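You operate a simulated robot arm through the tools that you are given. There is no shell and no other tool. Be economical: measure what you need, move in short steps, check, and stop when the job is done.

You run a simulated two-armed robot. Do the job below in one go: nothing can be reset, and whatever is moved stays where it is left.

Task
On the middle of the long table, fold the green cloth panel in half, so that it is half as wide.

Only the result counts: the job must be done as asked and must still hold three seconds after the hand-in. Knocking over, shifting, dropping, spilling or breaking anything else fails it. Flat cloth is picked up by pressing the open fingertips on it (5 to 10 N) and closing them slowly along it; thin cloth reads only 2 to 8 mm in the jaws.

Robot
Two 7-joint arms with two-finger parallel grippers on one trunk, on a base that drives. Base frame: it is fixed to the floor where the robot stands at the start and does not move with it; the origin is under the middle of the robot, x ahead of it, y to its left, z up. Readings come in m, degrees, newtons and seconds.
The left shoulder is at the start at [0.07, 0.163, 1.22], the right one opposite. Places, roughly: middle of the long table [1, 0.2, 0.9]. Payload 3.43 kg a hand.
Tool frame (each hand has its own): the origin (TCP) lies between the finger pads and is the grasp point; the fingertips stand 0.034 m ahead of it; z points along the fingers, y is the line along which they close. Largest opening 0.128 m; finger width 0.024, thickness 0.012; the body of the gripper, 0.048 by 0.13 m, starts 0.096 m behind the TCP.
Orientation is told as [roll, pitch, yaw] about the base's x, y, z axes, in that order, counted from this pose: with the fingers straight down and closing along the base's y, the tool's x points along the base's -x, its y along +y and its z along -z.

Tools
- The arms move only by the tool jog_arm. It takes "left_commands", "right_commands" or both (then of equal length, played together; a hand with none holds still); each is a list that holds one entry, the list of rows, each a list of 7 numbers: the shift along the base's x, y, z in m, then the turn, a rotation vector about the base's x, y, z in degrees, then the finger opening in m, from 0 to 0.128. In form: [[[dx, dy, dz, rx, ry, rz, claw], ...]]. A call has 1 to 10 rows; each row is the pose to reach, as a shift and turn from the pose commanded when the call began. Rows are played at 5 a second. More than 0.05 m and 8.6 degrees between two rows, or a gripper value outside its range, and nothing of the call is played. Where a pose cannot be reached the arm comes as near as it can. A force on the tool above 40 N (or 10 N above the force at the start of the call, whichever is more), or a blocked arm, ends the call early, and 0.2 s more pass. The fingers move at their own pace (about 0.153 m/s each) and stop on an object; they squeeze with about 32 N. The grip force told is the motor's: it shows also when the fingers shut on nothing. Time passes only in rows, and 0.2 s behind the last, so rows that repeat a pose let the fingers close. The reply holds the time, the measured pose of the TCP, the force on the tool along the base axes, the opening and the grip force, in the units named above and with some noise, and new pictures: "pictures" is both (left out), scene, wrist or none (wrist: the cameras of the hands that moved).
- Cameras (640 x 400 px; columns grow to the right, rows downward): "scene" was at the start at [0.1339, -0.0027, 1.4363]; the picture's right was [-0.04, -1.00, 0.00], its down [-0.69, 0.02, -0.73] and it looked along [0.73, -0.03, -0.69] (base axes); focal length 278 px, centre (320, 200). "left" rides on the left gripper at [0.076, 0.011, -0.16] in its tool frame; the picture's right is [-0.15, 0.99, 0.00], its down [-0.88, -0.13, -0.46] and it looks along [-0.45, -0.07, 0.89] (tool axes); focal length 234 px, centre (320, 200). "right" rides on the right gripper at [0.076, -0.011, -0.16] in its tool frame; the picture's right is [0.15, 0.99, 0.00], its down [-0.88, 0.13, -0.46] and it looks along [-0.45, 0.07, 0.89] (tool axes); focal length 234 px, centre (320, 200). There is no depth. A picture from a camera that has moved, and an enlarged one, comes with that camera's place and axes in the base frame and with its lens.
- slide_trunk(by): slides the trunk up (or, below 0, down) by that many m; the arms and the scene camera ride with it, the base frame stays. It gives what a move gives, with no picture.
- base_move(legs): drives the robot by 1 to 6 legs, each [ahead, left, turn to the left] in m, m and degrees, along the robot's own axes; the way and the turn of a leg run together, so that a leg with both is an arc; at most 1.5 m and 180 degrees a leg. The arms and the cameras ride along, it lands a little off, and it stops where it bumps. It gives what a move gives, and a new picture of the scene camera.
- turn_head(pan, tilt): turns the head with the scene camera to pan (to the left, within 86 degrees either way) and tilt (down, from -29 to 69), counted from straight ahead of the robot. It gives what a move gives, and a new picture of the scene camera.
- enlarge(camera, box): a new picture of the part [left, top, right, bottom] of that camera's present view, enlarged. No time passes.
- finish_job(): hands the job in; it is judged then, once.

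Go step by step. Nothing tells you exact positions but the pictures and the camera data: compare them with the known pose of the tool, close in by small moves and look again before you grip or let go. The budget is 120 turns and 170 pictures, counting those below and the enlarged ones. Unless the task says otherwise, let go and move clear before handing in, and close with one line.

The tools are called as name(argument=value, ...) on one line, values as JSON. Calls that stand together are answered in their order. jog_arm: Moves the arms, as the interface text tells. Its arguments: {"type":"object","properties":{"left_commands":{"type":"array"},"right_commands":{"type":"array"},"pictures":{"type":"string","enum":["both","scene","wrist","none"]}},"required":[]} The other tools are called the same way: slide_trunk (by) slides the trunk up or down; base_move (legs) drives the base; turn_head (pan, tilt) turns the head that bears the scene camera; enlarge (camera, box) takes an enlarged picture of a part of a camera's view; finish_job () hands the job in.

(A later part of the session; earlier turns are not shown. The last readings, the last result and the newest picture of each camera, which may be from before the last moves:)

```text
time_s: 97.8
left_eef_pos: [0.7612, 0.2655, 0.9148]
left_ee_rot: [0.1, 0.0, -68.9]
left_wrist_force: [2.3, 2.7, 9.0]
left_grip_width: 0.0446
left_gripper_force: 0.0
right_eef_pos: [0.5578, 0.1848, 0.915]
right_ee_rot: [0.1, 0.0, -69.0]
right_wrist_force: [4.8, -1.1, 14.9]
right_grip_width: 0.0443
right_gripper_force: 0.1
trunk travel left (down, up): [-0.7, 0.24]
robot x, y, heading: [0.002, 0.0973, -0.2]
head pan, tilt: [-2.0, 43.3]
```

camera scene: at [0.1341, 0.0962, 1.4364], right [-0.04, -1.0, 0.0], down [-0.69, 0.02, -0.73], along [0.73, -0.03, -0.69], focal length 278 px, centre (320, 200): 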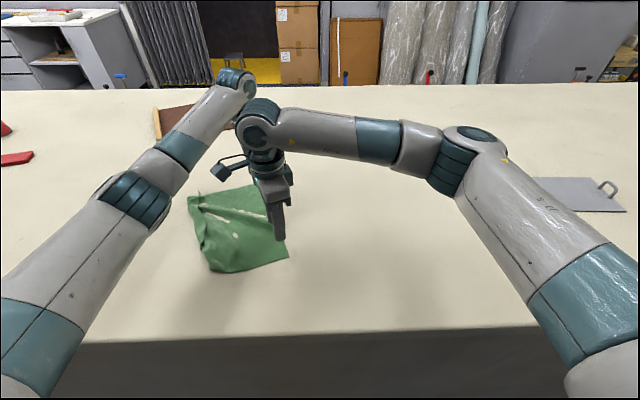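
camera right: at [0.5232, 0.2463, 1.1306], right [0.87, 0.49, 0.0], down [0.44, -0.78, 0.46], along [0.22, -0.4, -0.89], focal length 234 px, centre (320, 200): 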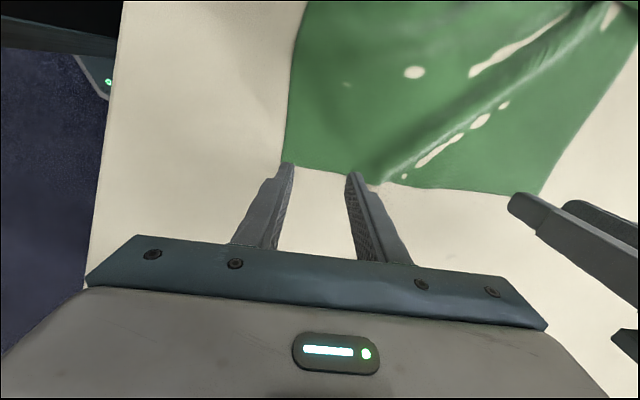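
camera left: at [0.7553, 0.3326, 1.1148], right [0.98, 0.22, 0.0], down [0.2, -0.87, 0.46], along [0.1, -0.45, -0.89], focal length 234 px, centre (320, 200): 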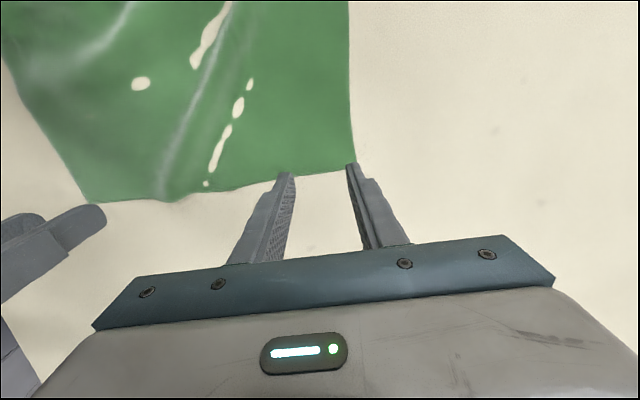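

Both press firmly at 9 and 15 N. I close slowly in two halves, adding a touch of press on the left.

jog_arm(left_commands=[[[0, 0, -0.0005, 0, 0, 0, 0.042], [0, 0, -0.0005, 0, 0, 0, 0.039], [0, 0, -0.0005, 0, 0, 0, 0.036], [0, 0, -0.0005, 0, 0, 0, 0.033], [0, 0, -0.0005, 0, 0, 0, 0.03], [0, 0, -0.0005, 0, 0, 0, 0.027], [0, 0, -0.0005, 0, 0, 0, 0.024], [0, 0, -0.0005, 0, 0, 0, 0.021], [0, 0, -0.0005, 0, 0, 0, 0.018], [0, 0, -0.0005, 0, 0, 0, 0.016]]], right_commands=[[[0, 0, 0, 0, 0, 0, 0.042], [0, 0, 0, 0, 0, 0, 0.039], [0, 0, 0, 0, 0, 0, 0.036], [0, 0, 0, 0, 0, 0, 0.033], [0, 0, 0, 0, 0, 0, 0.03], [0, 0, 0, 0, 0, 0, 0.027], [0, 0, 0, 0, 0, 0, 0.024], [0, 0, 0, 0, 0, 0, 0.021], [0, 0, 0, 0, 0, 0, 0.018], [0, 0, 0, 0, 0, 0, 0.016]]], pictures="none")

jog_arm(left_commands=[[[0, 0, 0, 0, 0, 0, 0.014], [0, 0, 0, 0, 0, 0, 0.012], [0, 0, 0, 0, 0, 0, 0.009], [0, 0, 0, 0, 0, 0, 0.006], [0, 0, 0, 0, 0, 0, 0.003], [0, 0, 0, 0, 0, 0, 0], [0, 0, 0, 0, 0, 0, 0]]], right_commands=[[[0, 0, 0, 0, 0, 0, 0.014], [0, 0, 0, 0, 0, 0, 0.012], [0, 0, 0, 0, 0, 0, 0.009], [0, 0, 0, 0, 0, 0, 0.006], [0, 0, 0, 0, 0, 0, 0.003], [0, 0, 0, 0, 0, 0, 0], [0, 0, 0, 0, 0, 0, 0]]], pictures="wrist")

```text
time_s: 100.0
left_eef_pos: [0.7582, 0.2653, 0.914]
left_ee_rot: [0.1, 0.0, -68.9]
left_wrist_force: [-0.9, -0.7, 10.4]
left_grip_width: 0.0155
left_gripper_force: 0.1
right_eef_pos: [0.5561, 0.1838, 0.9147]
right_ee_rot: [0.1, 0.0, -69.0]
right_wrist_force: [-1.8, 0.4, 19.0]
right_grip_width: 0.0167
right_gripper_force: 0.5
trunk travel left (down, up): [-0.7, 0.24]
robot x, y, heading: [-0.0001, 0.0943, 0.1]
head pan, tilt: [-2.0, 43.3]
```

```text
time_s: 101.6
left_eef_pos: [0.7604, 0.264, 0.9149]
left_ee_rot: [0.0, 0.0, -68.9]
left_wrist_force: [-2.7, -2.8, 7.9]
left_grip_width: 0.002
left_gripper_force: 32.1
right_eef_pos: [0.5568, 0.1832, 0.9158]
right_ee_rot: [0.1, 0.1, -69.0]
right_wrist_force: [-2.4, -0.9, 19.6]
right_grip_width: 0.0
right_gripper_force: 31.8
trunk travel left (down, up): [-0.7, 0.24]
robot x, y, heading: [0.0025, 0.0956, -0.1]
head pan, tilt: [-2.0, 43.3]
camera right: at [0.5175, 0.25, 1.0747], right [0.87, 0.49, 0.0], down [0.44, -0.78, 0.46], along [0.23, -0.4, -0.89], focal length 234 px, centre (320, 200)
camera left: at [0.7419, 0.3377, 1.0744], right [0.98, 0.22, 0.0], down [0.19, -0.87, 0.45], along [0.1, -0.44, -0.89], focal length 234 px, centre (320, 200)
```

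right: 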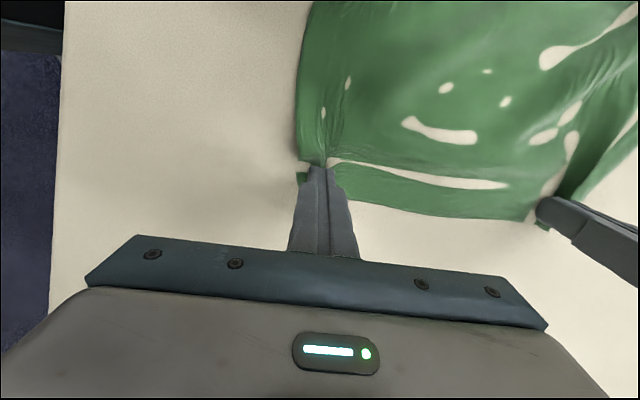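
left: 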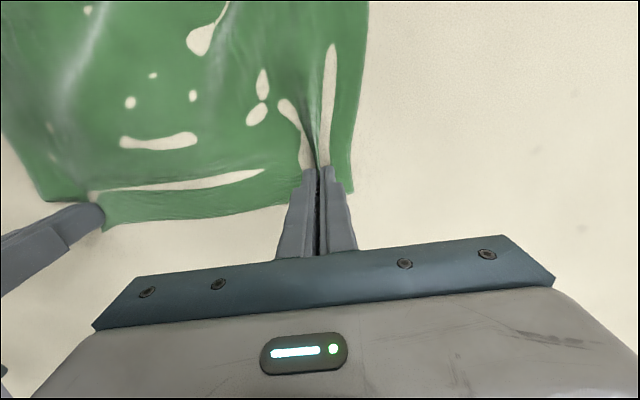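

The left hand grips at 2.0 mm but the right slipped. I redo the right with a wider opening and a firmer press.

jog_arm(right_commands=[[[0, 0, 0.012, 0, 0, 0, 0.0], [0.006, 0.006, 0.012, 0, 0, 0, 0.03], [0.006, 0.008, 0.012, 0, 0, 0, 0.05], [0.006, 0.008, 0.004, 0, 0, 0, 0.05], [0.006, 0.008, 0.0, 0, 0, 0, 0.05], [0.006, 0.008, -0.0012, 0, 0, 0, 0.05], [0.006, 0.008, -0.0012, 0, 0, 0, 0.05]]], pictures="none")

jog_arm(right_commands=[[[0, 0, -0.0003, 0, 0, 0, 0.047], [0, 0, -0.0003, 0, 0, 0, 0.044], [0, 0, -0.0003, 0, 0, 0, 0.041], [0, 0, -0.0003, 0, 0, 0, 0.038], [0, 0, -0.0003, 0, 0, 0, 0.035], [0, 0, -0.0003, 0, 0, 0, 0.032], [0, 0, -0.0003, 0, 0, 0, 0.029], [0, 0, -0.0003, 0, 0, 0, 0.026], [0, 0, -0.0003, 0, 0, 0, 0.023], [0, 0, -0.0003, 0, 0, 0, 0.02]]], pictures="none")

jog_arm(right_commands=[[[0, 0, 0, 0, 0, 0, 0.018], [0, 0, 0, 0, 0, 0, 0.016], [0, 0, 0, 0, 0, 0, 0.014], [0, 0, 0, 0, 0, 0, 0.012], [0, 0, 0, 0, 0, 0, 0.009], [0, 0, 0, 0, 0, 0, 0.006], [0, 0, 0, 0, 0, 0, 0.003], [0, 0, 0, 0, 0, 0, 0], [0, 0, 0, 0, 0, 0, 0]]], pictures="wrist")

```text
time_s: 103.2
left_eef_pos: [0.76, 0.2649, 0.9147]
left_ee_rot: [0.1, 0.2, -69.0]
left_wrist_force: [4.3, -0.9, 9.9]
left_grip_width: 0.0021
left_gripper_force: 31.9
right_eef_pos: [0.5635, 0.1915, 0.9139]
right_ee_rot: [0.2, 0.1, -69.0]
right_wrist_force: [2.8, -0.6, 29.0]
right_grip_width: 0.0486
right_gripper_force: 0.1
trunk travel left (down, up): [-0.7, 0.24]
robot x, y, heading: [0.0008, 0.1003, -0.1]
head pan, tilt: [-2.0, 43.3]
```

```text
time_s: 103.8
left_eef_pos: [0.759, 0.2647, 0.9142]
left_ee_rot: [0.0, -0.1, -69.0]
left_wrist_force: [-5.8, -2.4, 11.2]
left_grip_width: 0.002
left_gripper_force: 31.9
right_eef_pos: [0.5631, 0.1922, 0.915]
right_ee_rot: [0.3, 0.1, -68.8]
right_wrist_force: [2.2, 0.7, 11.8]
right_grip_width: 0.0017
right_gripper_force: 22.0
trunk travel left (down, up): [-0.7, 0.24]
robot x, y, heading: [0.0035, 0.0992, -0.2]
head pan, tilt: [-2.0, 43.3]
stopped in row 3 (right hand): the force on the tool passed its limit (the readings are from after the stop); the commanded pose is now the measured one
```

```text
time_s: 105.8
left_eef_pos: [0.7597, 0.2652, 0.915]
left_ee_rot: [0.0, 0.1, -69.0]
left_wrist_force: [2.8, -3.4, 16.8]
left_grip_width: 0.0018
left_gripper_force: 31.8
right_eef_pos: [0.5637, 0.1929, 0.9152]
right_ee_rot: [0.3, 0.2, -69.0]
right_wrist_force: [5.2, 4.1, 25.8]
right_grip_width: 0.002
right_gripper_force: 32.3
trunk travel left (down, up): [-0.7, 0.24]
robot x, y, heading: [-0.0005, 0.097, -0.1]
head pan, tilt: [-2.0, 43.3]
camera right: at [0.5244, 0.2584, 1.0749], right [0.87, 0.49, 0.01], down [0.44, -0.78, 0.46], along [0.23, -0.39, -0.89], focal length 234 px, centre (320, 200)
```

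right: 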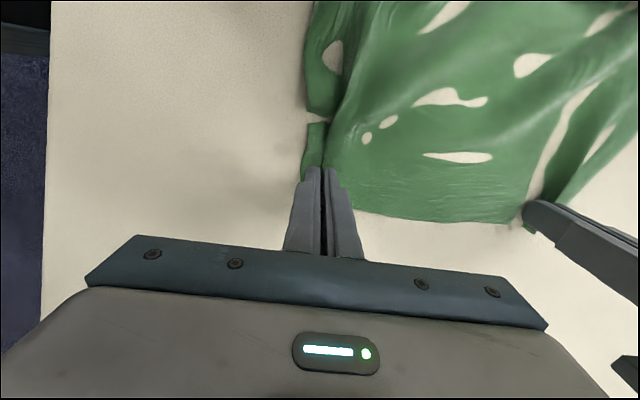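

Both hands now grip the right edge at about 2 mm each. I drag the cloth low over the table to the right, turning it straight, so that the left side trails out flat.

jog_arm(right_commands=[[[0, 0, 0.008, 0, 0, 0, 0], [-0.002, -0.02, 0.014, 0, 0, -2, 0], [-0.006, -0.05, 0.016, 0, 0, -5, 0], [-0.01, -0.085, 0.016, 0, 0, -8, 0], [-0.014, -0.12, 0.016, 0, 0, -11, 0], [-0.018, -0.155, 0.016, 0, 0, -14, 0], [-0.022, -0.19, 0.016, 0, 0, -17, 0], [-0.027, -0.225, 0.016, 0, 0, -19, 0], [-0.031, -0.26, 0.016, 0, 0, -21, 0], [-0.034, -0.29, 0.016, 0, 0, -21, 0]]], left_commands=[[[-0.003, 0, 0.008, 0, 0, 0, 0], [-0.004, -0.025, 0.014, 0, 0, -2, 0], [-0.005, -0.062, 0.016, 0, 0, -5, 0], [-0.006, -0.105, 0.016, 0, 0, -8, 0], [-0.008, -0.148, 0.016, 0, 0, -11, 0], [-0.011, -0.19, 0.016, 0, 0, -14, 0], [-0.015, -0.232, 0.016, 0, 0, -17, 0], [-0.02, -0.275, 0.016, 0, 0, -19, 0], [-0.025, -0.317, 0.016, 0, 0, -21, 0], [-0.029, -0.355, 0.016, 0, 0, -21, 0]]])

```text
time_s: 108.0
left_eef_pos: [0.7211, -0.0613, 0.928]
left_ee_rot: [0.0, 0.2, -89.9]
left_wrist_force: [-0.2, 0.1, 0.2]
left_grip_width: 0.0018
left_gripper_force: 31.8
left hand out of reach, approached as far as the arm can: row 9, 10
right_eef_pos: [0.5284, -0.0973, 0.9276]
right_ee_rot: [0.0, 0.1, -89.9]
right_wrist_force: [0.2, 0.2, 0.3]
right_grip_width: 0.0018
right_gripper_force: 32.3
trunk travel left (down, up): [-0.7, 0.24]
robot x, y, heading: [0.0003, 0.1009, -0.2]
head pan, tilt: [-2.0, 43.3]
camera scene: at [0.1335, 0.094, 1.4364], right [-0.04, -1.0, 0.0], down [-0.69, 0.03, -0.73], along [0.73, -0.03, -0.69], focal length 278 px, centre (320, 200)
camera right: at [0.5166, -0.0223, 1.0878], right [0.99, 0.15, 0.0], down [0.13, -0.88, 0.45], along [0.07, -0.45, -0.89], focal length 234 px, centre (320, 200)
camera left: at [0.7314, 0.0138, 1.0876], right [0.99, -0.14, 0.0], down [-0.13, -0.88, 0.45], along [-0.07, -0.45, -0.89], focal length 234 px, centre (320, 200)
```

scene: 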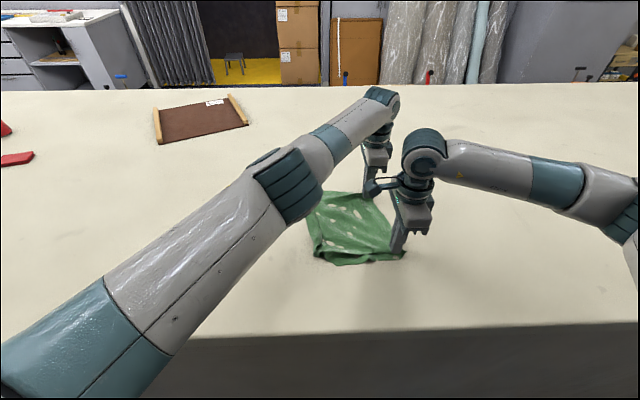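
right: 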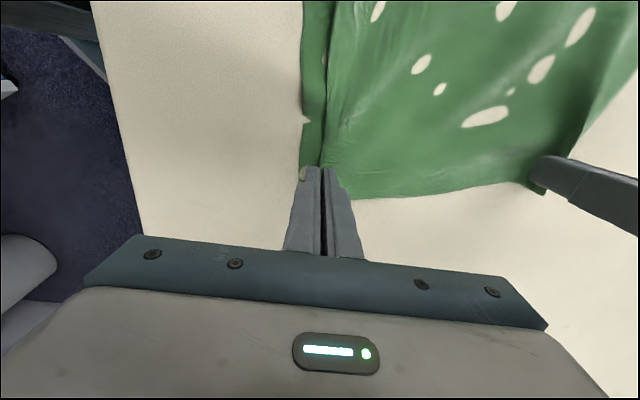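
left: 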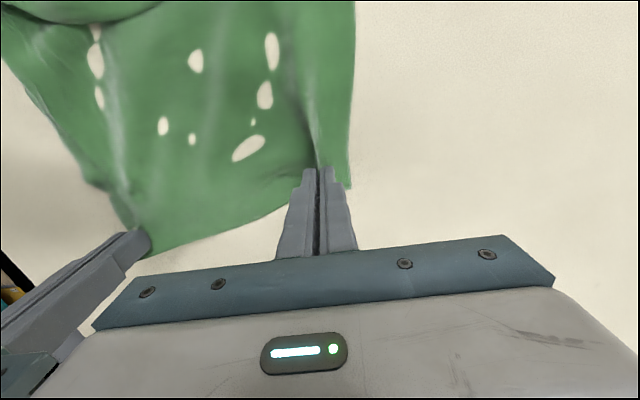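

The left hand is at its reach limit at y -0.06, which is fine. I check the trailing side.

enlarge(camera="scene", box=[290, 175, 434, 295])

```text
3.33 times, centred on (362, 235) of scene
camera zoom: at [0.1335, 0.094, 1.4364], right [-0.04, -1.0, 0.0], down [-0.69, 0.03, -0.73], along [0.73, -0.03, -0.69], focal length 928 px, centre (180, 83)
```

zoom: 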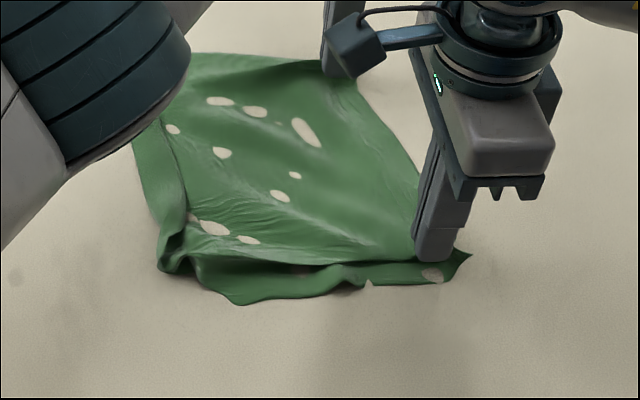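

The near-left corner is mostly out but still turned under a bit. I drag further by driving the base 0.12 m to the right with the cloth held.

base_move(legs=[[0, -0.12, 0]])

enlarge(camera="scene", box=[290, 175, 434, 295])

```text
time_s: 109.3
left_eef_pos: [0.7202, -0.1772, 0.9285]
left_ee_rot: [-0.2, 0.1, -89.9]
left_wrist_force: [-0.2, -0.5, 0.7]
left_grip_width: 0.002
left_gripper_force: 32.4
right_eef_pos: [0.5283, -0.2141, 0.9288]
right_ee_rot: [0.0, 0.1, -89.8]
right_wrist_force: [0.6, -0.7, -0.1]
right_grip_width: 0.0016
right_gripper_force: 32.0
trunk travel left (down, up): [-0.7, 0.24]
robot x, y, heading: [-0.0017, -0.0206, 0.1]
head pan, tilt: [-2.0, 43.3]
camera scene: at [0.1337, -0.0236, 1.4364], right [-0.03, -1.0, 0.0], down [-0.69, 0.02, -0.73], along [0.73, -0.03, -0.69], focal length 278 px, centre (320, 200)
```

scene: 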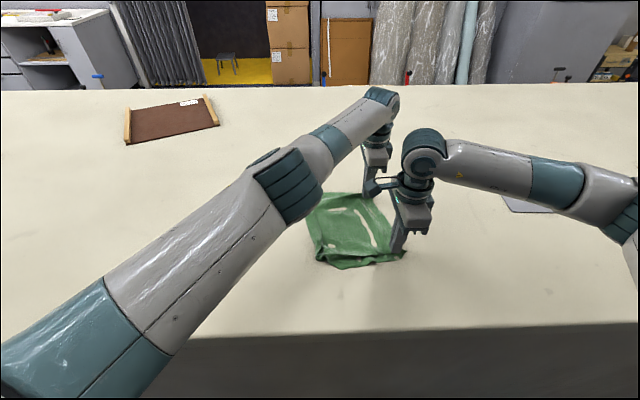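

```text
3.33 times, centred on (362, 235) of scene
camera zoom: at [0.1337, -0.0236, 1.4364], right [-0.03, -1.0, 0.0], down [-0.69, 0.02, -0.73], along [0.73, -0.03, -0.69], focal length 928 px, centre (180, 83)
```

zoom: 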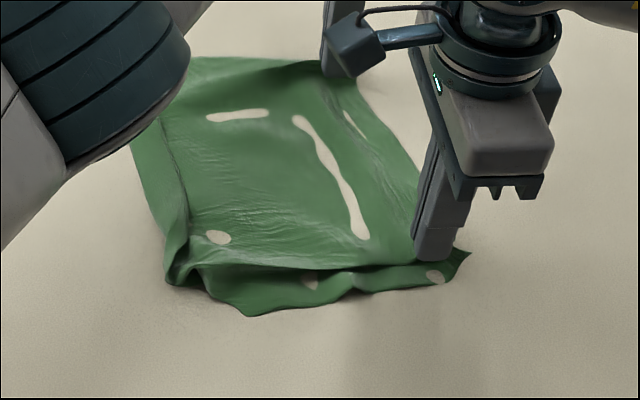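

It's improving. To shake the tuck out, I lift the held edge high so the cloth hangs free, and then lay it down again while moving right.

jog_arm(right_commands=[[[-0.004, 0.01, 0.025, 0, 0, 0, 0], [-0.008, 0.025, 0.055, 0, 0, 0, 0], [-0.01, 0.045, 0.085, 0, 0, 0, 0], [-0.01, 0.065, 0.115, 0, 0, 0, 0], [-0.01, 0.085, 0.145, 0, 0, 0, 0], [-0.01, 0.105, 0.17, 0, 0, 0, 0], [-0.01, 0.125, 0.2, 0, 0, 0, 0], [-0.01, 0.14, 0.225, 0, 0, 0, 0], [-0.01, 0.14, 0.24, 0, 0, 0, 0], [-0.01, 0.14, 0.24, 0, 0, 0, 0]]], left_commands=[[[0, 0.01, 0.025, 0, 0, 0, 0], [0, 0.02, 0.055, 0, 0, 0, 0], [0, 0.035, 0.085, 0, 0, 0, 0], [0, 0.05, 0.115, 0, 0, 0, 0], [0, 0.065, 0.145, 0, 0, 0, 0], [0, 0.08, 0.17, 0, 0, 0, 0], [0, 0.095, 0.2, 0, 0, 0, 0], [0, 0.105, 0.225, 0, 0, 0, 0], [0, 0.105, 0.24, 0, 0, 0, 0], [0, 0.105, 0.24, 0, 0, 0, 0]]])

```text
time_s: 111.5
left_eef_pos: [0.7202, -0.0747, 1.1671]
left_ee_rot: [-0.1, 0.1, -89.8]
left_wrist_force: [0.2, -0.3, -0.7]
left_grip_width: 0.0019
left_gripper_force: 32.1
right_eef_pos: [0.5199, -0.076, 1.168]
right_ee_rot: [0.0, 0.0, -89.8]
right_wrist_force: [1.4, 0.4, -1.0]
right_grip_width: 0.0018
right_gripper_force: 32.0
trunk travel left (down, up): [-0.7, 0.24]
robot x, y, heading: [-0.0003, -0.0214, -0.0]
head pan, tilt: [-2.0, 43.3]
camera scene: at [0.1341, -0.0236, 1.4363], right [-0.04, -1.0, 0.0], down [-0.69, 0.02, -0.73], along [0.73, -0.03, -0.69], focal length 278 px, centre (320, 200)
camera right: at [0.5076, -0.0002, 1.3284], right [0.99, 0.15, 0.0], down [0.13, -0.88, 0.46], along [0.07, -0.45, -0.89], focal length 234 px, centre (320, 200)
camera left: at [0.7312, 0.001, 1.3259], right [0.99, -0.14, 0.0], down [-0.13, -0.88, 0.45], along [-0.07, -0.45, -0.89], focal length 234 px, centre (320, 200)
```

scene: 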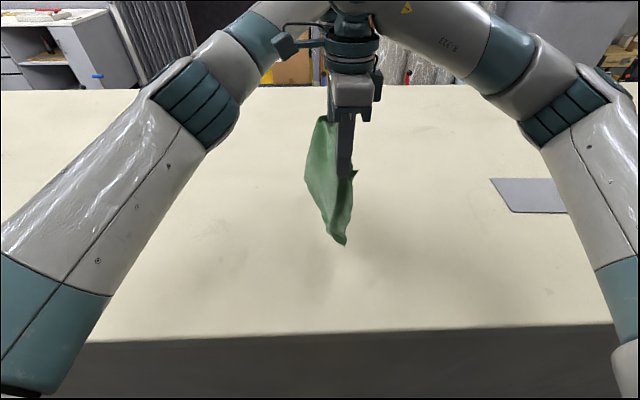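
right: 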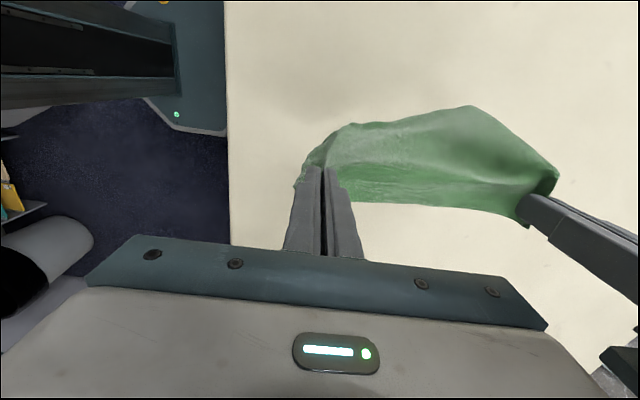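
left: 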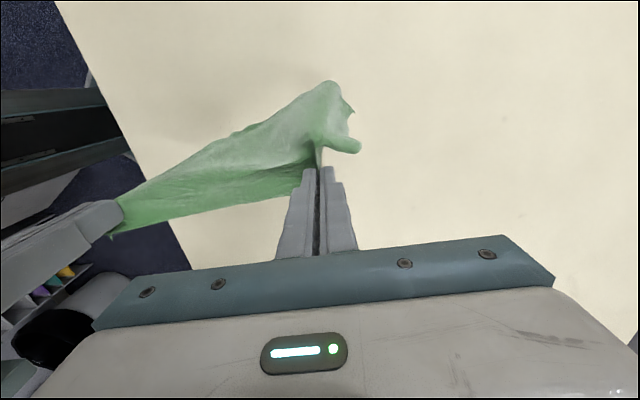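

The cloth now hangs free between the hands. I carry it left while still high, so I can lay it out flat in a rightward arc.

jog_arm(right_commands=[[[0, 0.04, 0, 0, 0, 0, 0], [0, 0.08, 0, 0, 0, 0, 0], [0, 0.12, 0, 0, 0, 0, 0], [0, 0.145, 0, 0, 0, 0, 0], [0, 0.145, 0, 0, 0, 0, 0], [0, 0.145, -0.02, 0, 0, 0, 0], [0, 0.145, -0.035, 0, 0, 0, 0]]], left_commands=[[[0, 0.04, 0, 0, 0, 0, 0], [0, 0.08, 0, 0, 0, 0, 0], [0, 0.12, 0, 0, 0, 0, 0], [0, 0.145, 0, 0, 0, 0, 0], [0, 0.145, 0, 0, 0, 0, 0], [0, 0.145, -0.02, 0, 0, 0, 0], [0, 0.145, -0.035, 0, 0, 0, 0]]], pictures="scene")

```text
time_s: 113.1
left_eef_pos: [0.719, 0.0728, 1.1332]
left_ee_rot: [-0.2, 0.2, -89.8]
left_wrist_force: [-0.2, -0.2, 0.0]
left_grip_width: 0.0021
left_gripper_force: 31.6
right_eef_pos: [0.5185, 0.07, 1.1316]
right_ee_rot: [0.1, 0.0, -89.7]
right_wrist_force: [0.0, 0.2, 0.6]
right_grip_width: 0.0013
right_gripper_force: 31.7
trunk travel left (down, up): [-0.7, 0.24]
robot x, y, heading: [-0.0022, -0.0183, 0.1]
head pan, tilt: [-2.0, 43.3]
camera scene: at [0.1342, -0.023, 1.4364], right [-0.03, -1.0, 0.0], down [-0.69, 0.02, -0.73], along [0.73, -0.03, -0.69], focal length 278 px, centre (320, 200)
```

scene: 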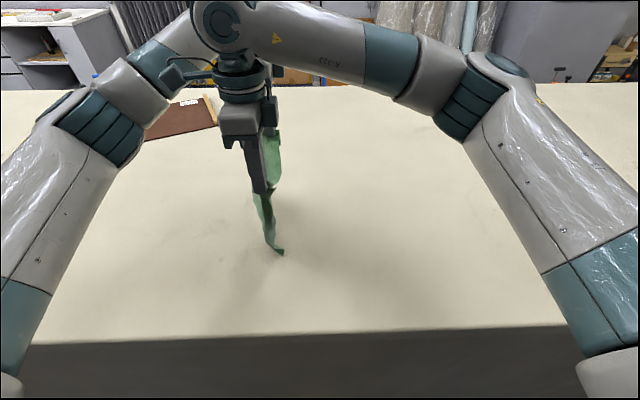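

Its lower edge is about to touch the table. I lay the cloth down in an arc to the right.

jog_arm(right_commands=[[[0, -0.01, -0.025, 0, 0, 0, 0], [0, -0.045, -0.035, 0, 0, 0, 0], [0, -0.082, -0.05, 0, 0, 0, 0], [0, -0.12, -0.07, 0, 0, 0, 0], [-0.001, -0.155, -0.095, 0, 0, 0, 0], [-0.002, -0.185, -0.122, 0, 0, 0, 0], [-0.002, -0.21, -0.15, 0, 0, 0, 0], [-0.002, -0.23, -0.18, 0, 0, 0, 0], [-0.002, -0.245, -0.203, 0, 0, 0, 0], [-0.002, -0.245, -0.203, 0, 0, 0, 0]]], left_commands=[[[0, -0.01, -0.025, 0, 0, 0, 0], [0, -0.045, -0.035, 0, 0, 0, 0], [0, -0.082, -0.05, 0, 0, 0, 0], [0, -0.12, -0.07, 0, 0, 0, 0], [0, -0.155, -0.095, 0, 0, 0, 0], [0, -0.185, -0.122, 0, 0, 0, 0], [0, -0.21, -0.15, 0, 0, 0, 0], [0, -0.23, -0.18, 0, 0, 0, 0], [0, -0.245, -0.203, 0, 0, 0, 0], [0, -0.245, -0.203, 0, 0, 0, 0]]], pictures="none")

enlarge(camera="scene", box=[260, 170, 428, 310])

```text
time_s: 115.3
left_eef_pos: [0.7202, -0.1702, 0.93]
left_ee_rot: [-0.1, 0.1, -89.7]
left_wrist_force: [0.8, 1.0, -0.2]
left_grip_width: 0.0018
left_gripper_force: 32.0
right_eef_pos: [0.5178, -0.1741, 0.9303]
right_ee_rot: [0.0, 0.0, -89.9]
right_wrist_force: [0.4, 1.1, 0.0]
right_grip_width: 0.0017
right_gripper_force: 31.7
trunk travel left (down, up): [-0.7, 0.24]
robot x, y, heading: [-0.0016, -0.0192, -0.2]
head pan, tilt: [-2.0, 43.3]
```

```text
2.86 times, centred on (344, 240) of scene
camera zoom: at [0.1338, -0.0227, 1.4363], right [-0.04, -1.0, 0.0], down [-0.69, 0.02, -0.73], along [0.73, -0.03, -0.69], focal length 796 px, centre (251, 86)
```

zoom: 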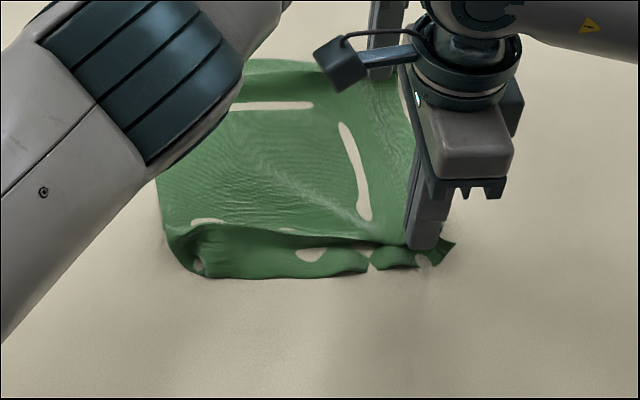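

That is much better. I spread the hands slightly and drag a little more by driving the base right, to pull out the remaining slack.

jog_arm(right_commands=[[[-0.003, 0, -0.003, 0, 0, 0, 0], [-0.006, 0, -0.006, 0, 0, 0, 0]]], left_commands=[[[0.001, 0, -0.003, 0, 0, 0, 0], [0.002, 0, -0.006, 0, 0, 0, 0]]], pictures="none")

base_move(legs=[[0, -0.06, 0]])

enlarge(camera="scene", box=[260, 170, 428, 310])

enlarge(camera="left", box=[0, 0, 640, 400])

enlarge(camera="right", box=[0, 0, 640, 400])

```text
time_s: 115.9
left_eef_pos: [0.7215, -0.1711, 0.9251]
left_ee_rot: [-0.1, 0.1, -89.8]
left_wrist_force: [-7.5, -0.9, 1.3]
left_grip_width: 0.0019
left_gripper_force: 32.0
right_eef_pos: [0.5099, -0.1734, 0.9268]
right_ee_rot: [0.3, 0.1, -89.9]
right_wrist_force: [3.2, 0.6, 8.6]
right_grip_width: 0.0017
right_gripper_force: 31.7
trunk travel left (down, up): [-0.7, 0.24]
robot x, y, heading: [0.0004, -0.0217, -0.1]
head pan, tilt: [-2.0, 43.3]
```

```text
time_s: 116.9
left_eef_pos: [0.7233, -0.2319, 0.9241]
left_ee_rot: [-0.2, 0.1, -89.8]
left_wrist_force: [-9.3, -0.4, 0.0]
left_grip_width: 0.0023
left_gripper_force: 32.0
right_eef_pos: [0.5118, -0.2334, 0.925]
right_ee_rot: [0.0, 0.0, -89.9]
right_wrist_force: [9.8, 1.5, -0.2]
right_grip_width: 0.0018
right_gripper_force: 31.9
trunk travel left (down, up): [-0.7, 0.24]
robot x, y, heading: [0.0009, -0.0789, 0.0]
head pan, tilt: [-2.0, 43.3]
camera scene: at [0.1339, -0.0833, 1.4363], right [-0.04, -1.0, 0.0], down [-0.69, 0.02, -0.73], along [0.73, -0.03, -0.69], focal length 278 px, centre (320, 200)
```

scene: 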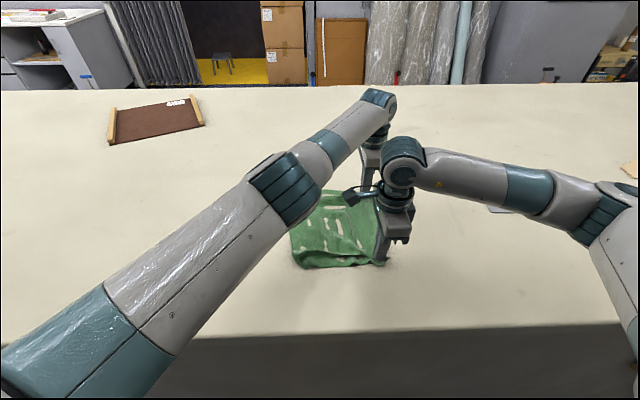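

```text
2.86 times, centred on (344, 240) of scene
camera zoom: at [0.1339, -0.0833, 1.4363], right [-0.04, -1.0, 0.0], down [-0.69, 0.02, -0.73], along [0.73, -0.03, -0.69], focal length 796 px, centre (251, 86)
```

zoom: 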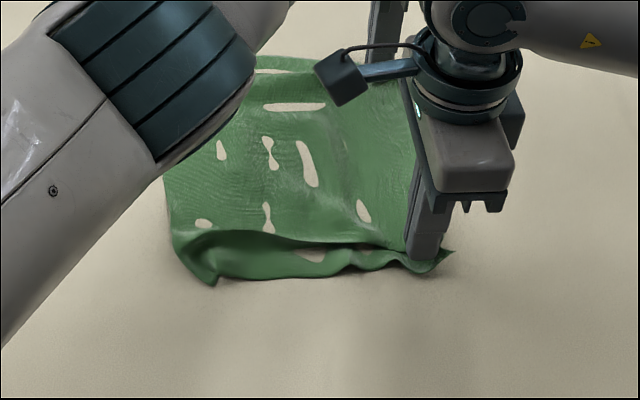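

```text
1.00 times, centred on (320, 200) of left
camera zoom: at [0.7337, -0.1574, 1.0831], right [0.99, -0.14, 0.0], down [-0.13, -0.88, 0.45], along [-0.07, -0.45, -0.89], focal length 234 px, centre (320, 200)
```

zoom: 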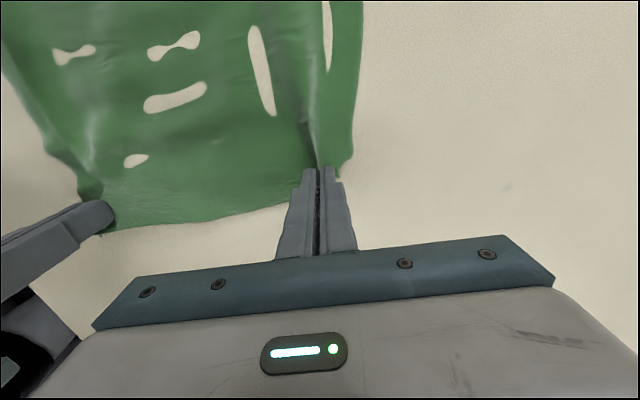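

```text
1.00 times, centred on (320, 200) of right
camera zoom: at [0.4992, -0.1586, 1.0841], right [0.99, 0.15, 0.0], down [0.13, -0.88, 0.45], along [0.07, -0.45, -0.89], focal length 234 px, centre (320, 200)
```

zoom: 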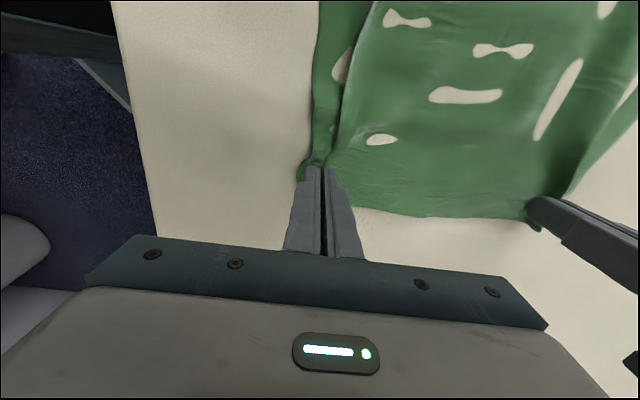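

The near-left corner is now fully out and only a few centimetres of slack remain. I lift the cloth to hang again and carry it left; from hanging I'll lay the lower half down and then fold the upper half over it.

jog_arm(right_commands=[[[0.004, 0.015, 0.03, 0, 0, 0, 0], [0.006, 0.035, 0.062, 0, 0, 0, 0], [0.006, 0.06, 0.095, 0, 0, 0, 0], [0.006, 0.085, 0.13, 0, 0, 0, 0], [0.006, 0.115, 0.165, 0, 0, 0, 0], [0.006, 0.145, 0.2, 0, 0, 0, 0], [0.006, 0.18, 0.23, 0, 0, 0, 0], [0.006, 0.22, 0.25, 0, 0, 0, 0], [0.006, 0.26, 0.255, 0, 0, 0, 0], [0.006, 0.29, 0.255, 0, 0, 0, 0]]], left_commands=[[[0, 0.015, 0.03, 0, 0, 0, 0], [0, 0.035, 0.062, 0, 0, 0, 0], [0, 0.06, 0.095, 0, 0, 0, 0], [0, 0.085, 0.13, 0, 0, 0, 0], [0, 0.115, 0.165, 0, 0, 0, 0], [0, 0.145, 0.2, 0, 0, 0, 0], [0, 0.18, 0.23, 0, 0, 0, 0], [0, 0.22, 0.25, 0, 0, 0, 0], [0, 0.26, 0.255, 0, 0, 0, 0], [0, 0.29, 0.255, 0, 0, 0, 0]]], pictures="none")

jog_arm(right_commands=[[[0, 0, 0, 0, 0, 0, 0], [0, 0, 0, 0, 0, 0, 0], [0, 0, -0.01, 0, 0, 0, 0], [0, 0, -0.02, 0, 0, 0, 0], [0, 0, -0.02, 0, 0, 0, 0]]], left_commands=[[[0, 0, 0, 0, 0, 0, 0], [0, 0, 0, 0, 0, 0, 0], [0, 0, -0.01, 0, 0, 0, 0], [0, 0, -0.02, 0, 0, 0, 0], [0, 0, -0.02, 0, 0, 0, 0]]], pictures="both")

```text
time_s: 119.1
left_eef_pos: [0.7213, 0.0593, 1.181]
left_ee_rot: [-0.2, 0.0, -89.7]
left_wrist_force: [0.6, 0.5, 0.7]
left_grip_width: 0.002
left_gripper_force: 31.7
right_eef_pos: [0.518, 0.0604, 1.1801]
right_ee_rot: [0.1, 0.0, -89.9]
right_wrist_force: [0.3, 0.2, 0.3]
right_grip_width: 0.0016
right_gripper_force: 32.2
trunk travel left (down, up): [-0.7, 0.24]
robot x, y, heading: [0.0003, -0.0787, 0.0]
head pan, tilt: [-2.0, 43.3]
```

```text
time_s: 120.3
left_eef_pos: [0.723, 0.0573, 1.1604]
left_ee_rot: [-0.1, 0.1, -89.8]
left_wrist_force: [-1.3, -0.3, 0.0]
left_grip_width: 0.0021
left_gripper_force: 31.5
right_eef_pos: [0.5169, 0.0582, 1.1592]
right_ee_rot: [0.0, 0.1, -89.8]
right_wrist_force: [1.0, 0.4, 0.0]
right_grip_width: 0.0017
right_gripper_force: 31.6
trunk travel left (down, up): [-0.7, 0.24]
robot x, y, heading: [-0.0001, -0.0846, -0.1]
head pan, tilt: [-2.0, 43.3]
camera scene: at [0.1334, -0.0837, 1.4364], right [-0.04, -1.0, 0.0], down [-0.69, 0.02, -0.73], along [0.73, -0.03, -0.69], focal length 278 px, centre (320, 200)
camera right: at [0.505, 0.1326, 1.3187], right [0.99, 0.15, 0.0], down [0.13, -0.88, 0.45], along [0.07, -0.45, -0.89], focal length 234 px, centre (320, 200)
camera left: at [0.7341, 0.1317, 1.3196], right [0.99, -0.14, 0.0], down [-0.13, -0.88, 0.45], along [-0.07, -0.45, -0.89], focal length 234 px, centre (320, 200)
```

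scene: 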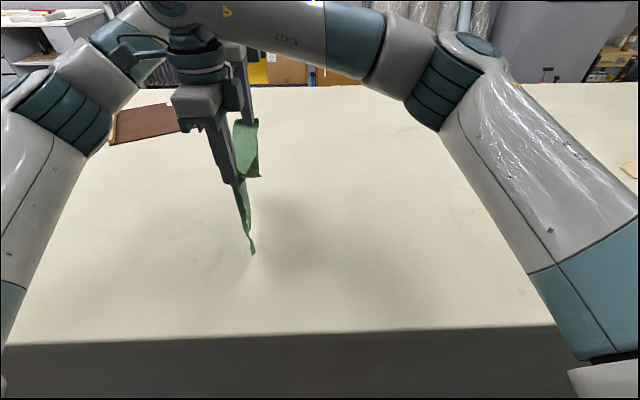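
right: 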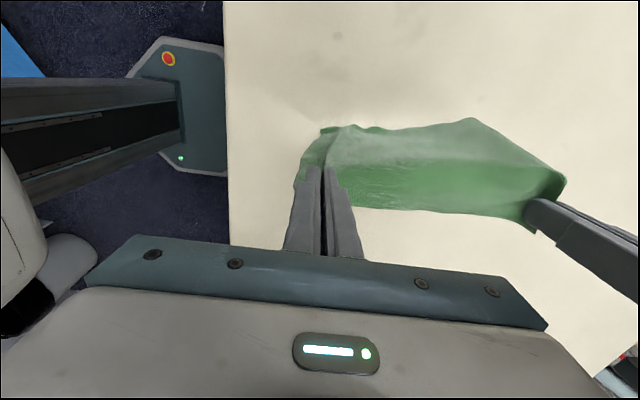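
left: 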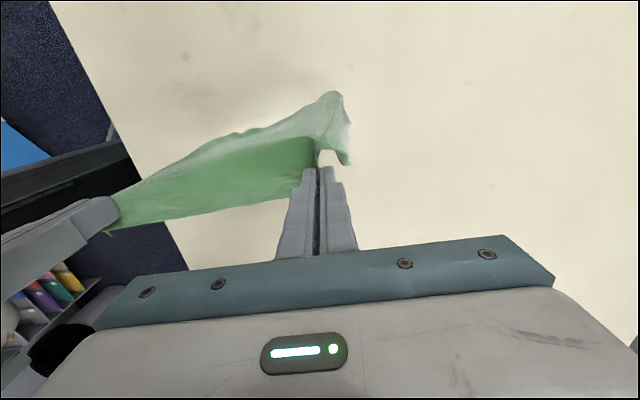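

The cloth hangs fairly straight. I zoom in to check whether the bottom edge is still hemmed.

enlarge(camera="scene", box=[200, 100, 310, 270])

enlarge(camera="right", box=[280, 90, 600, 260])

```text
2.35 times, centred on (255, 185) of scene
camera zoom: at [0.1334, -0.0837, 1.4364], right [-0.04, -1.0, 0.0], down [-0.69, 0.02, -0.73], along [0.73, -0.03, -0.69], focal length 655 px, centre (473, 235)
```

zoom: 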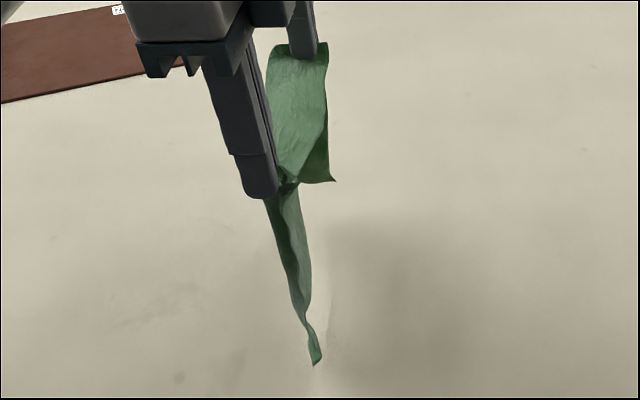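

```text
2.00 times, centred on (440, 175) of right
camera zoom: at [0.505, 0.1326, 1.3187], right [0.99, 0.15, 0.0], down [0.13, -0.88, 0.45], along [0.07, -0.45, -0.89], focal length 468 px, centre (80, 250)
```

zoom: 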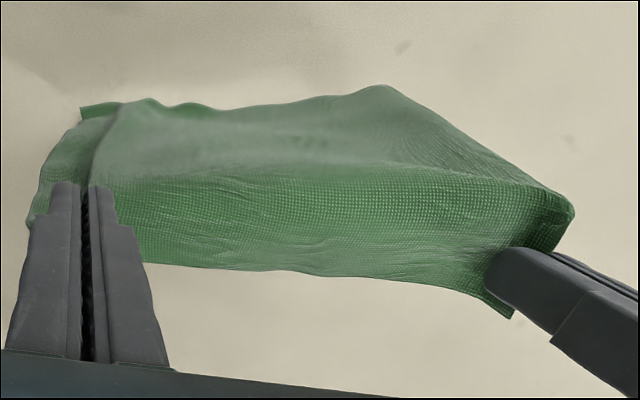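

The sheet hangs reasonably straight. I now lay the lower half down with a rightward arc.

jog_arm(right_commands=[[[0, 0, -0.03, 0, 0, 0, 0], [0, 0, -0.055, 0, 0, 0, 0], [0, -0.025, -0.065, 0, 0, 0, 0], [0, -0.055, -0.08, 0, 0, 0, 0], [0, -0.085, -0.1, 0, 0, 0, 0], [0, -0.11, -0.125, 0, 0, 0, 0], [0, -0.13, -0.145, 0, 0, 0, 0], [0, -0.14, -0.16, 0, 0, 0, 0], [0, -0.14, -0.16, 0, 0, 0, 0]]], left_commands=[[[0, 0, -0.03, 0, 0, 0, 0], [0, 0, -0.055, 0, 0, 0, 0], [0, -0.025, -0.065, 0, 0, 0, 0], [0, -0.055, -0.08, 0, 0, 0, 0], [0, -0.085, -0.1, 0, 0, 0, 0], [0, -0.11, -0.125, 0, 0, 0, 0], [0, -0.13, -0.145, 0, 0, 0, 0], [0, -0.14, -0.16, 0, 0, 0, 0], [0, -0.14, -0.16, 0, 0, 0, 0]]], pictures="both")

```text
time_s: 122.3
left_eef_pos: [0.7202, -0.0819, 0.9995]
left_ee_rot: [0.0, 0.1, -89.7]
left_wrist_force: [0.4, 0.3, 0.6]
left_grip_width: 0.0018
left_gripper_force: 32.2
right_eef_pos: [0.5173, -0.083, 0.9988]
right_ee_rot: [0.1, 0.1, -89.8]
right_wrist_force: [0.1, -0.3, 0.2]
right_grip_width: 0.0015
right_gripper_force: 31.7
trunk travel left (down, up): [-0.7, 0.24]
robot x, y, heading: [-0.0007, -0.0792, -0.1]
head pan, tilt: [-2.0, 43.3]
camera scene: at [0.1336, -0.0832, 1.4364], right [-0.04, -1.0, 0.0], down [-0.69, 0.02, -0.73], along [0.73, -0.03, -0.69], focal length 278 px, centre (320, 200)
camera right: at [0.5055, -0.0078, 1.1587], right [0.99, 0.15, 0.0], down [0.13, -0.88, 0.45], along [0.07, -0.45, -0.89], focal length 234 px, centre (320, 200)
camera left: at [0.7313, -0.0076, 1.1586], right [0.99, -0.14, 0.0], down [-0.13, -0.88, 0.45], along [-0.07, -0.45, -0.89], focal length 234 px, centre (320, 200)
```

scene: 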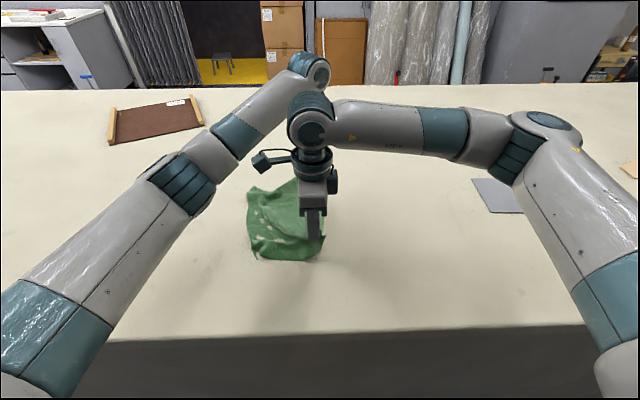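
right: 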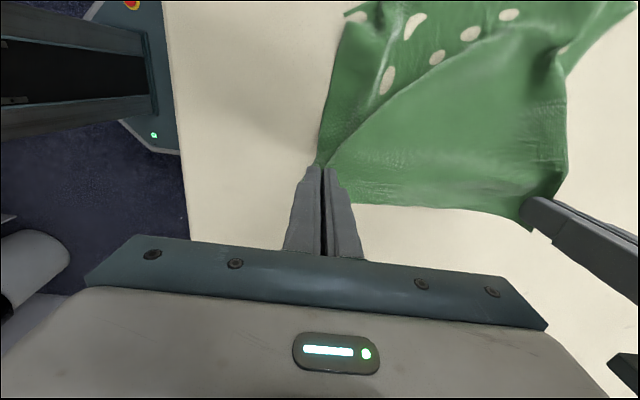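
left: 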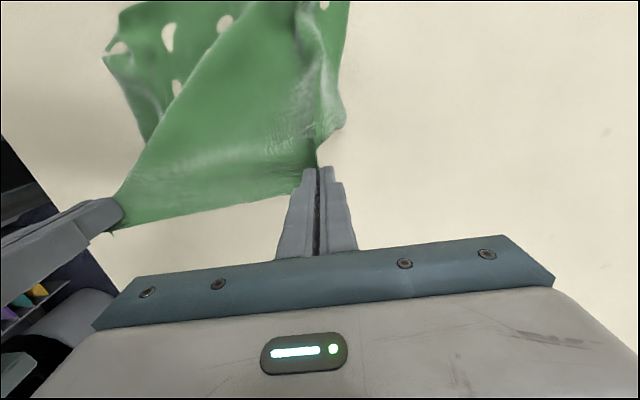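

The left edge now lies at y ≈ 0.06 (near) to 0.11 (far). I fold the held edge back over to it, tilting slightly with the fold.

jog_arm(right_commands=[[[0, 0.018, -0.004, -3, 0, 0, 0], [0, 0.04, -0.012, -7, 0, 0, 0], [0, 0.062, -0.024, -11, 0, 0, 0], [0, 0.084, -0.038, -15, 0, 0, 0], [0, 0.104, -0.052, -19, 0, 0, 0], [0, 0.12, -0.065, -22, 0, 0, 0], [-0.002, 0.124, -0.074, -24, 0, 0, 0]]], left_commands=[[[0, 0.024, -0.004, -3, 0, 0, 0], [0, 0.052, -0.012, -7, 0, 0, 0], [0.001, 0.08, -0.024, -11, 0, 0, 0], [0.002, 0.108, -0.038, -15, 0, 0, 0], [0.003, 0.134, -0.052, -19, 0, 0, 0], [0.004, 0.152, -0.065, -22, 0, 0, 0], [0.004, 0.16, -0.074, -24, 0, 0, 0]]], pictures="both")

```text
time_s: 123.9
left_eef_pos: [0.7253, 0.078, 0.9252]
left_ee_rot: [-0.4, -24.0, -89.8]
left_wrist_force: [-14.4, -3.9, 0.7]
left_grip_width: 0.0021
left_gripper_force: 31.8
right_eef_pos: [0.515, 0.04, 0.9246]
right_ee_rot: [0.1, -24.0, -89.8]
right_wrist_force: [14.7, 3.8, -0.1]
right_grip_width: 0.0016
right_gripper_force: 32.2
trunk travel left (down, up): [-0.7, 0.24]
robot x, y, heading: [0.0015, -0.0807, -0.2]
head pan, tilt: [-2.0, 43.3]
camera scene: at [0.1337, -0.0829, 1.4364], right [-0.04, -1.0, 0.0], down [-0.69, 0.02, -0.73], along [0.73, -0.03, -0.69], focal length 278 px, centre (320, 200)
camera right: at [0.5042, 0.1744, 1.0398], right [0.99, 0.14, -0.06], down [0.13, -0.62, 0.77], along [0.07, -0.77, -0.63], focal length 234 px, centre (320, 200)
camera left: at [0.7366, 0.2119, 1.0392], right [0.99, -0.13, 0.05], down [-0.13, -0.62, 0.77], along [-0.07, -0.77, -0.63], focal length 234 px, centre (320, 200)
```

scene: 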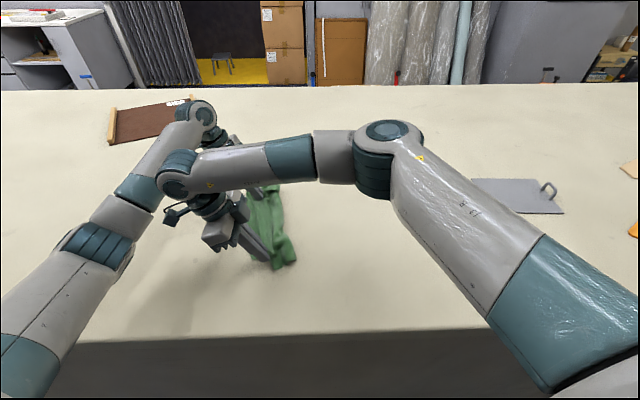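
right: 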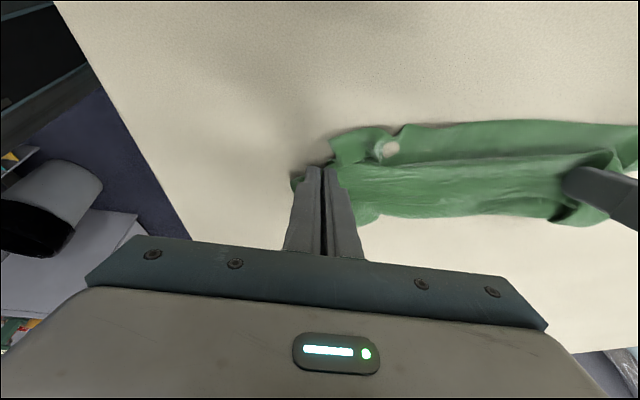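
left: 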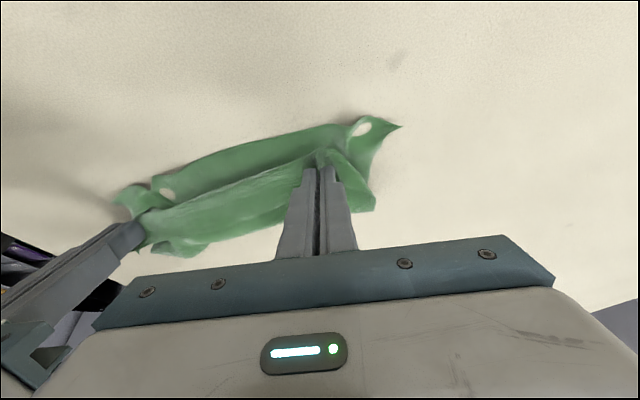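

The fold is lying over well, with the crease near y -0.02 and the edges near 0.09. I relieve the tension, set down, and release both hands, the left first going up and left, the right going up and back.

jog_arm(right_commands=[[[0.005, 0, -0.002, 0, 0, 0, 0], [0.005, 0, -0.004, 0, 0, 0, 0.0], [0.005, 0, -0.004, 0, 0, 0, 0.02], [0.005, 0, -0.004, 0, 0, 0, 0.04], [0.005, 0, -0.004, 0, 0, 0, 0.04], [0.005, 0.003, 0.02, 0, 0, 0, 0.04], [0.005, 0.003, 0.05, 4, 0, 0, 0.04], [0.005, 0, 0.09, 12, 0, 0, 0.04], [0.005, -0.03, 0.12, 20, 0, 0, 0.04], [0.005, -0.07, 0.14, 24, 0, 0, 0.04]]], left_commands=[[[-0.005, 0, -0.002, 0, 0, 0, 0], [-0.005, 0, -0.004, 0, 0, 0, 0.0], [-0.005, 0, -0.004, 0, 0, 0, 0.02], [-0.005, 0, -0.004, 0, 0, 0, 0.04], [-0.005, 0, -0.004, 0, 0, 0, 0.04], [-0.005, 0.005, 0.02, 0, 0, 0, 0.04], [-0.005, 0.02, 0.05, 4, 0, 0, 0.04], [-0.005, 0.05, 0.08, 12, 0, 0, 0.04], [-0.005, 0.09, 0.1, 20, 0, 0, 0.04], [-0.005, 0.13, 0.11, 24, 0, 0, 0.04]]], pictures="none")

jog_arm(right_commands=[[[0, -0.045, 0, 0, 0, 0, 0.04], [0, -0.09, 0, 0, 0, 0, 0.04], [0, -0.135, 0, 0, 0, 0, 0.04], [0, -0.18, 0, 0, 0, 0, 0.04], [0, -0.225, 0, 0, 0, 0, 0.04], [0, -0.27, 0, 0, 0, 0, 0.04]]], left_commands=[[[0, 0.04, 0, 0, 0, 0, 0.04], [0, 0.08, 0, 0, 0, 0, 0.04], [0, 0.12, 0, 0, 0, 0, 0.04], [0, 0.16, 0, 0, 0, 0, 0.04], [0, 0.16, 0, 0, 0, 0, 0.04], [0, 0.16, 0, 0, 0, 0, 0.04]]], pictures="none")

enlarge(camera="scene", box=[190, 160, 358, 300])

```text
time_s: 126.1
left_eef_pos: [0.7209, 0.2071, 1.0356]
left_ee_rot: [-0.1, 0.3, -89.8]
left_wrist_force: [0.1, -0.9, 0.1]
left_grip_width: 0.0397
left_gripper_force: 0.1
right_eef_pos: [0.5199, -0.0292, 1.0662]
right_ee_rot: [0.0, 0.2, -89.8]
right_wrist_force: [1.1, 0.2, -0.5]
right_grip_width: 0.0399
right_gripper_force: 0.1
trunk travel left (down, up): [-0.7, 0.24]
robot x, y, heading: [-0.0021, -0.0799, -0.3]
head pan, tilt: [-2.0, 43.3]
```

```text
time_s: 127.5
left_eef_pos: [0.7203, 0.3674, 1.0328]
left_ee_rot: [-0.2, 0.2, -89.8]
left_wrist_force: [-0.2, -0.2, 1.1]
left_grip_width: 0.0396
left_gripper_force: 0.1
right_eef_pos: [0.519, -0.3001, 1.0636]
right_ee_rot: [0.0, 0.2, -89.7]
right_wrist_force: [-0.6, 0.1, -0.1]
right_grip_width: 0.0397
right_gripper_force: 0.0
trunk travel left (down, up): [-0.7, 0.24]
robot x, y, heading: [-0.0001, -0.0787, -0.0]
head pan, tilt: [-2.0, 43.3]
```

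```text
2.86 times, centred on (274, 230) of scene
camera zoom: at [0.133, -0.0855, 1.4364], right [-0.04, -1.0, 0.0], down [-0.68, 0.03, -0.73], along [0.73, -0.02, -0.69], focal length 796 px, centre (451, 114)
```

zoom: 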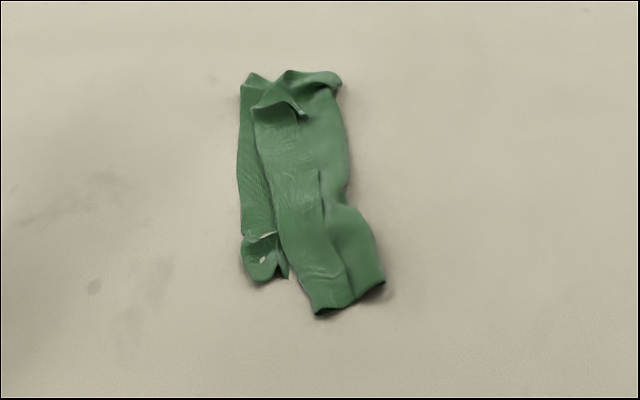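

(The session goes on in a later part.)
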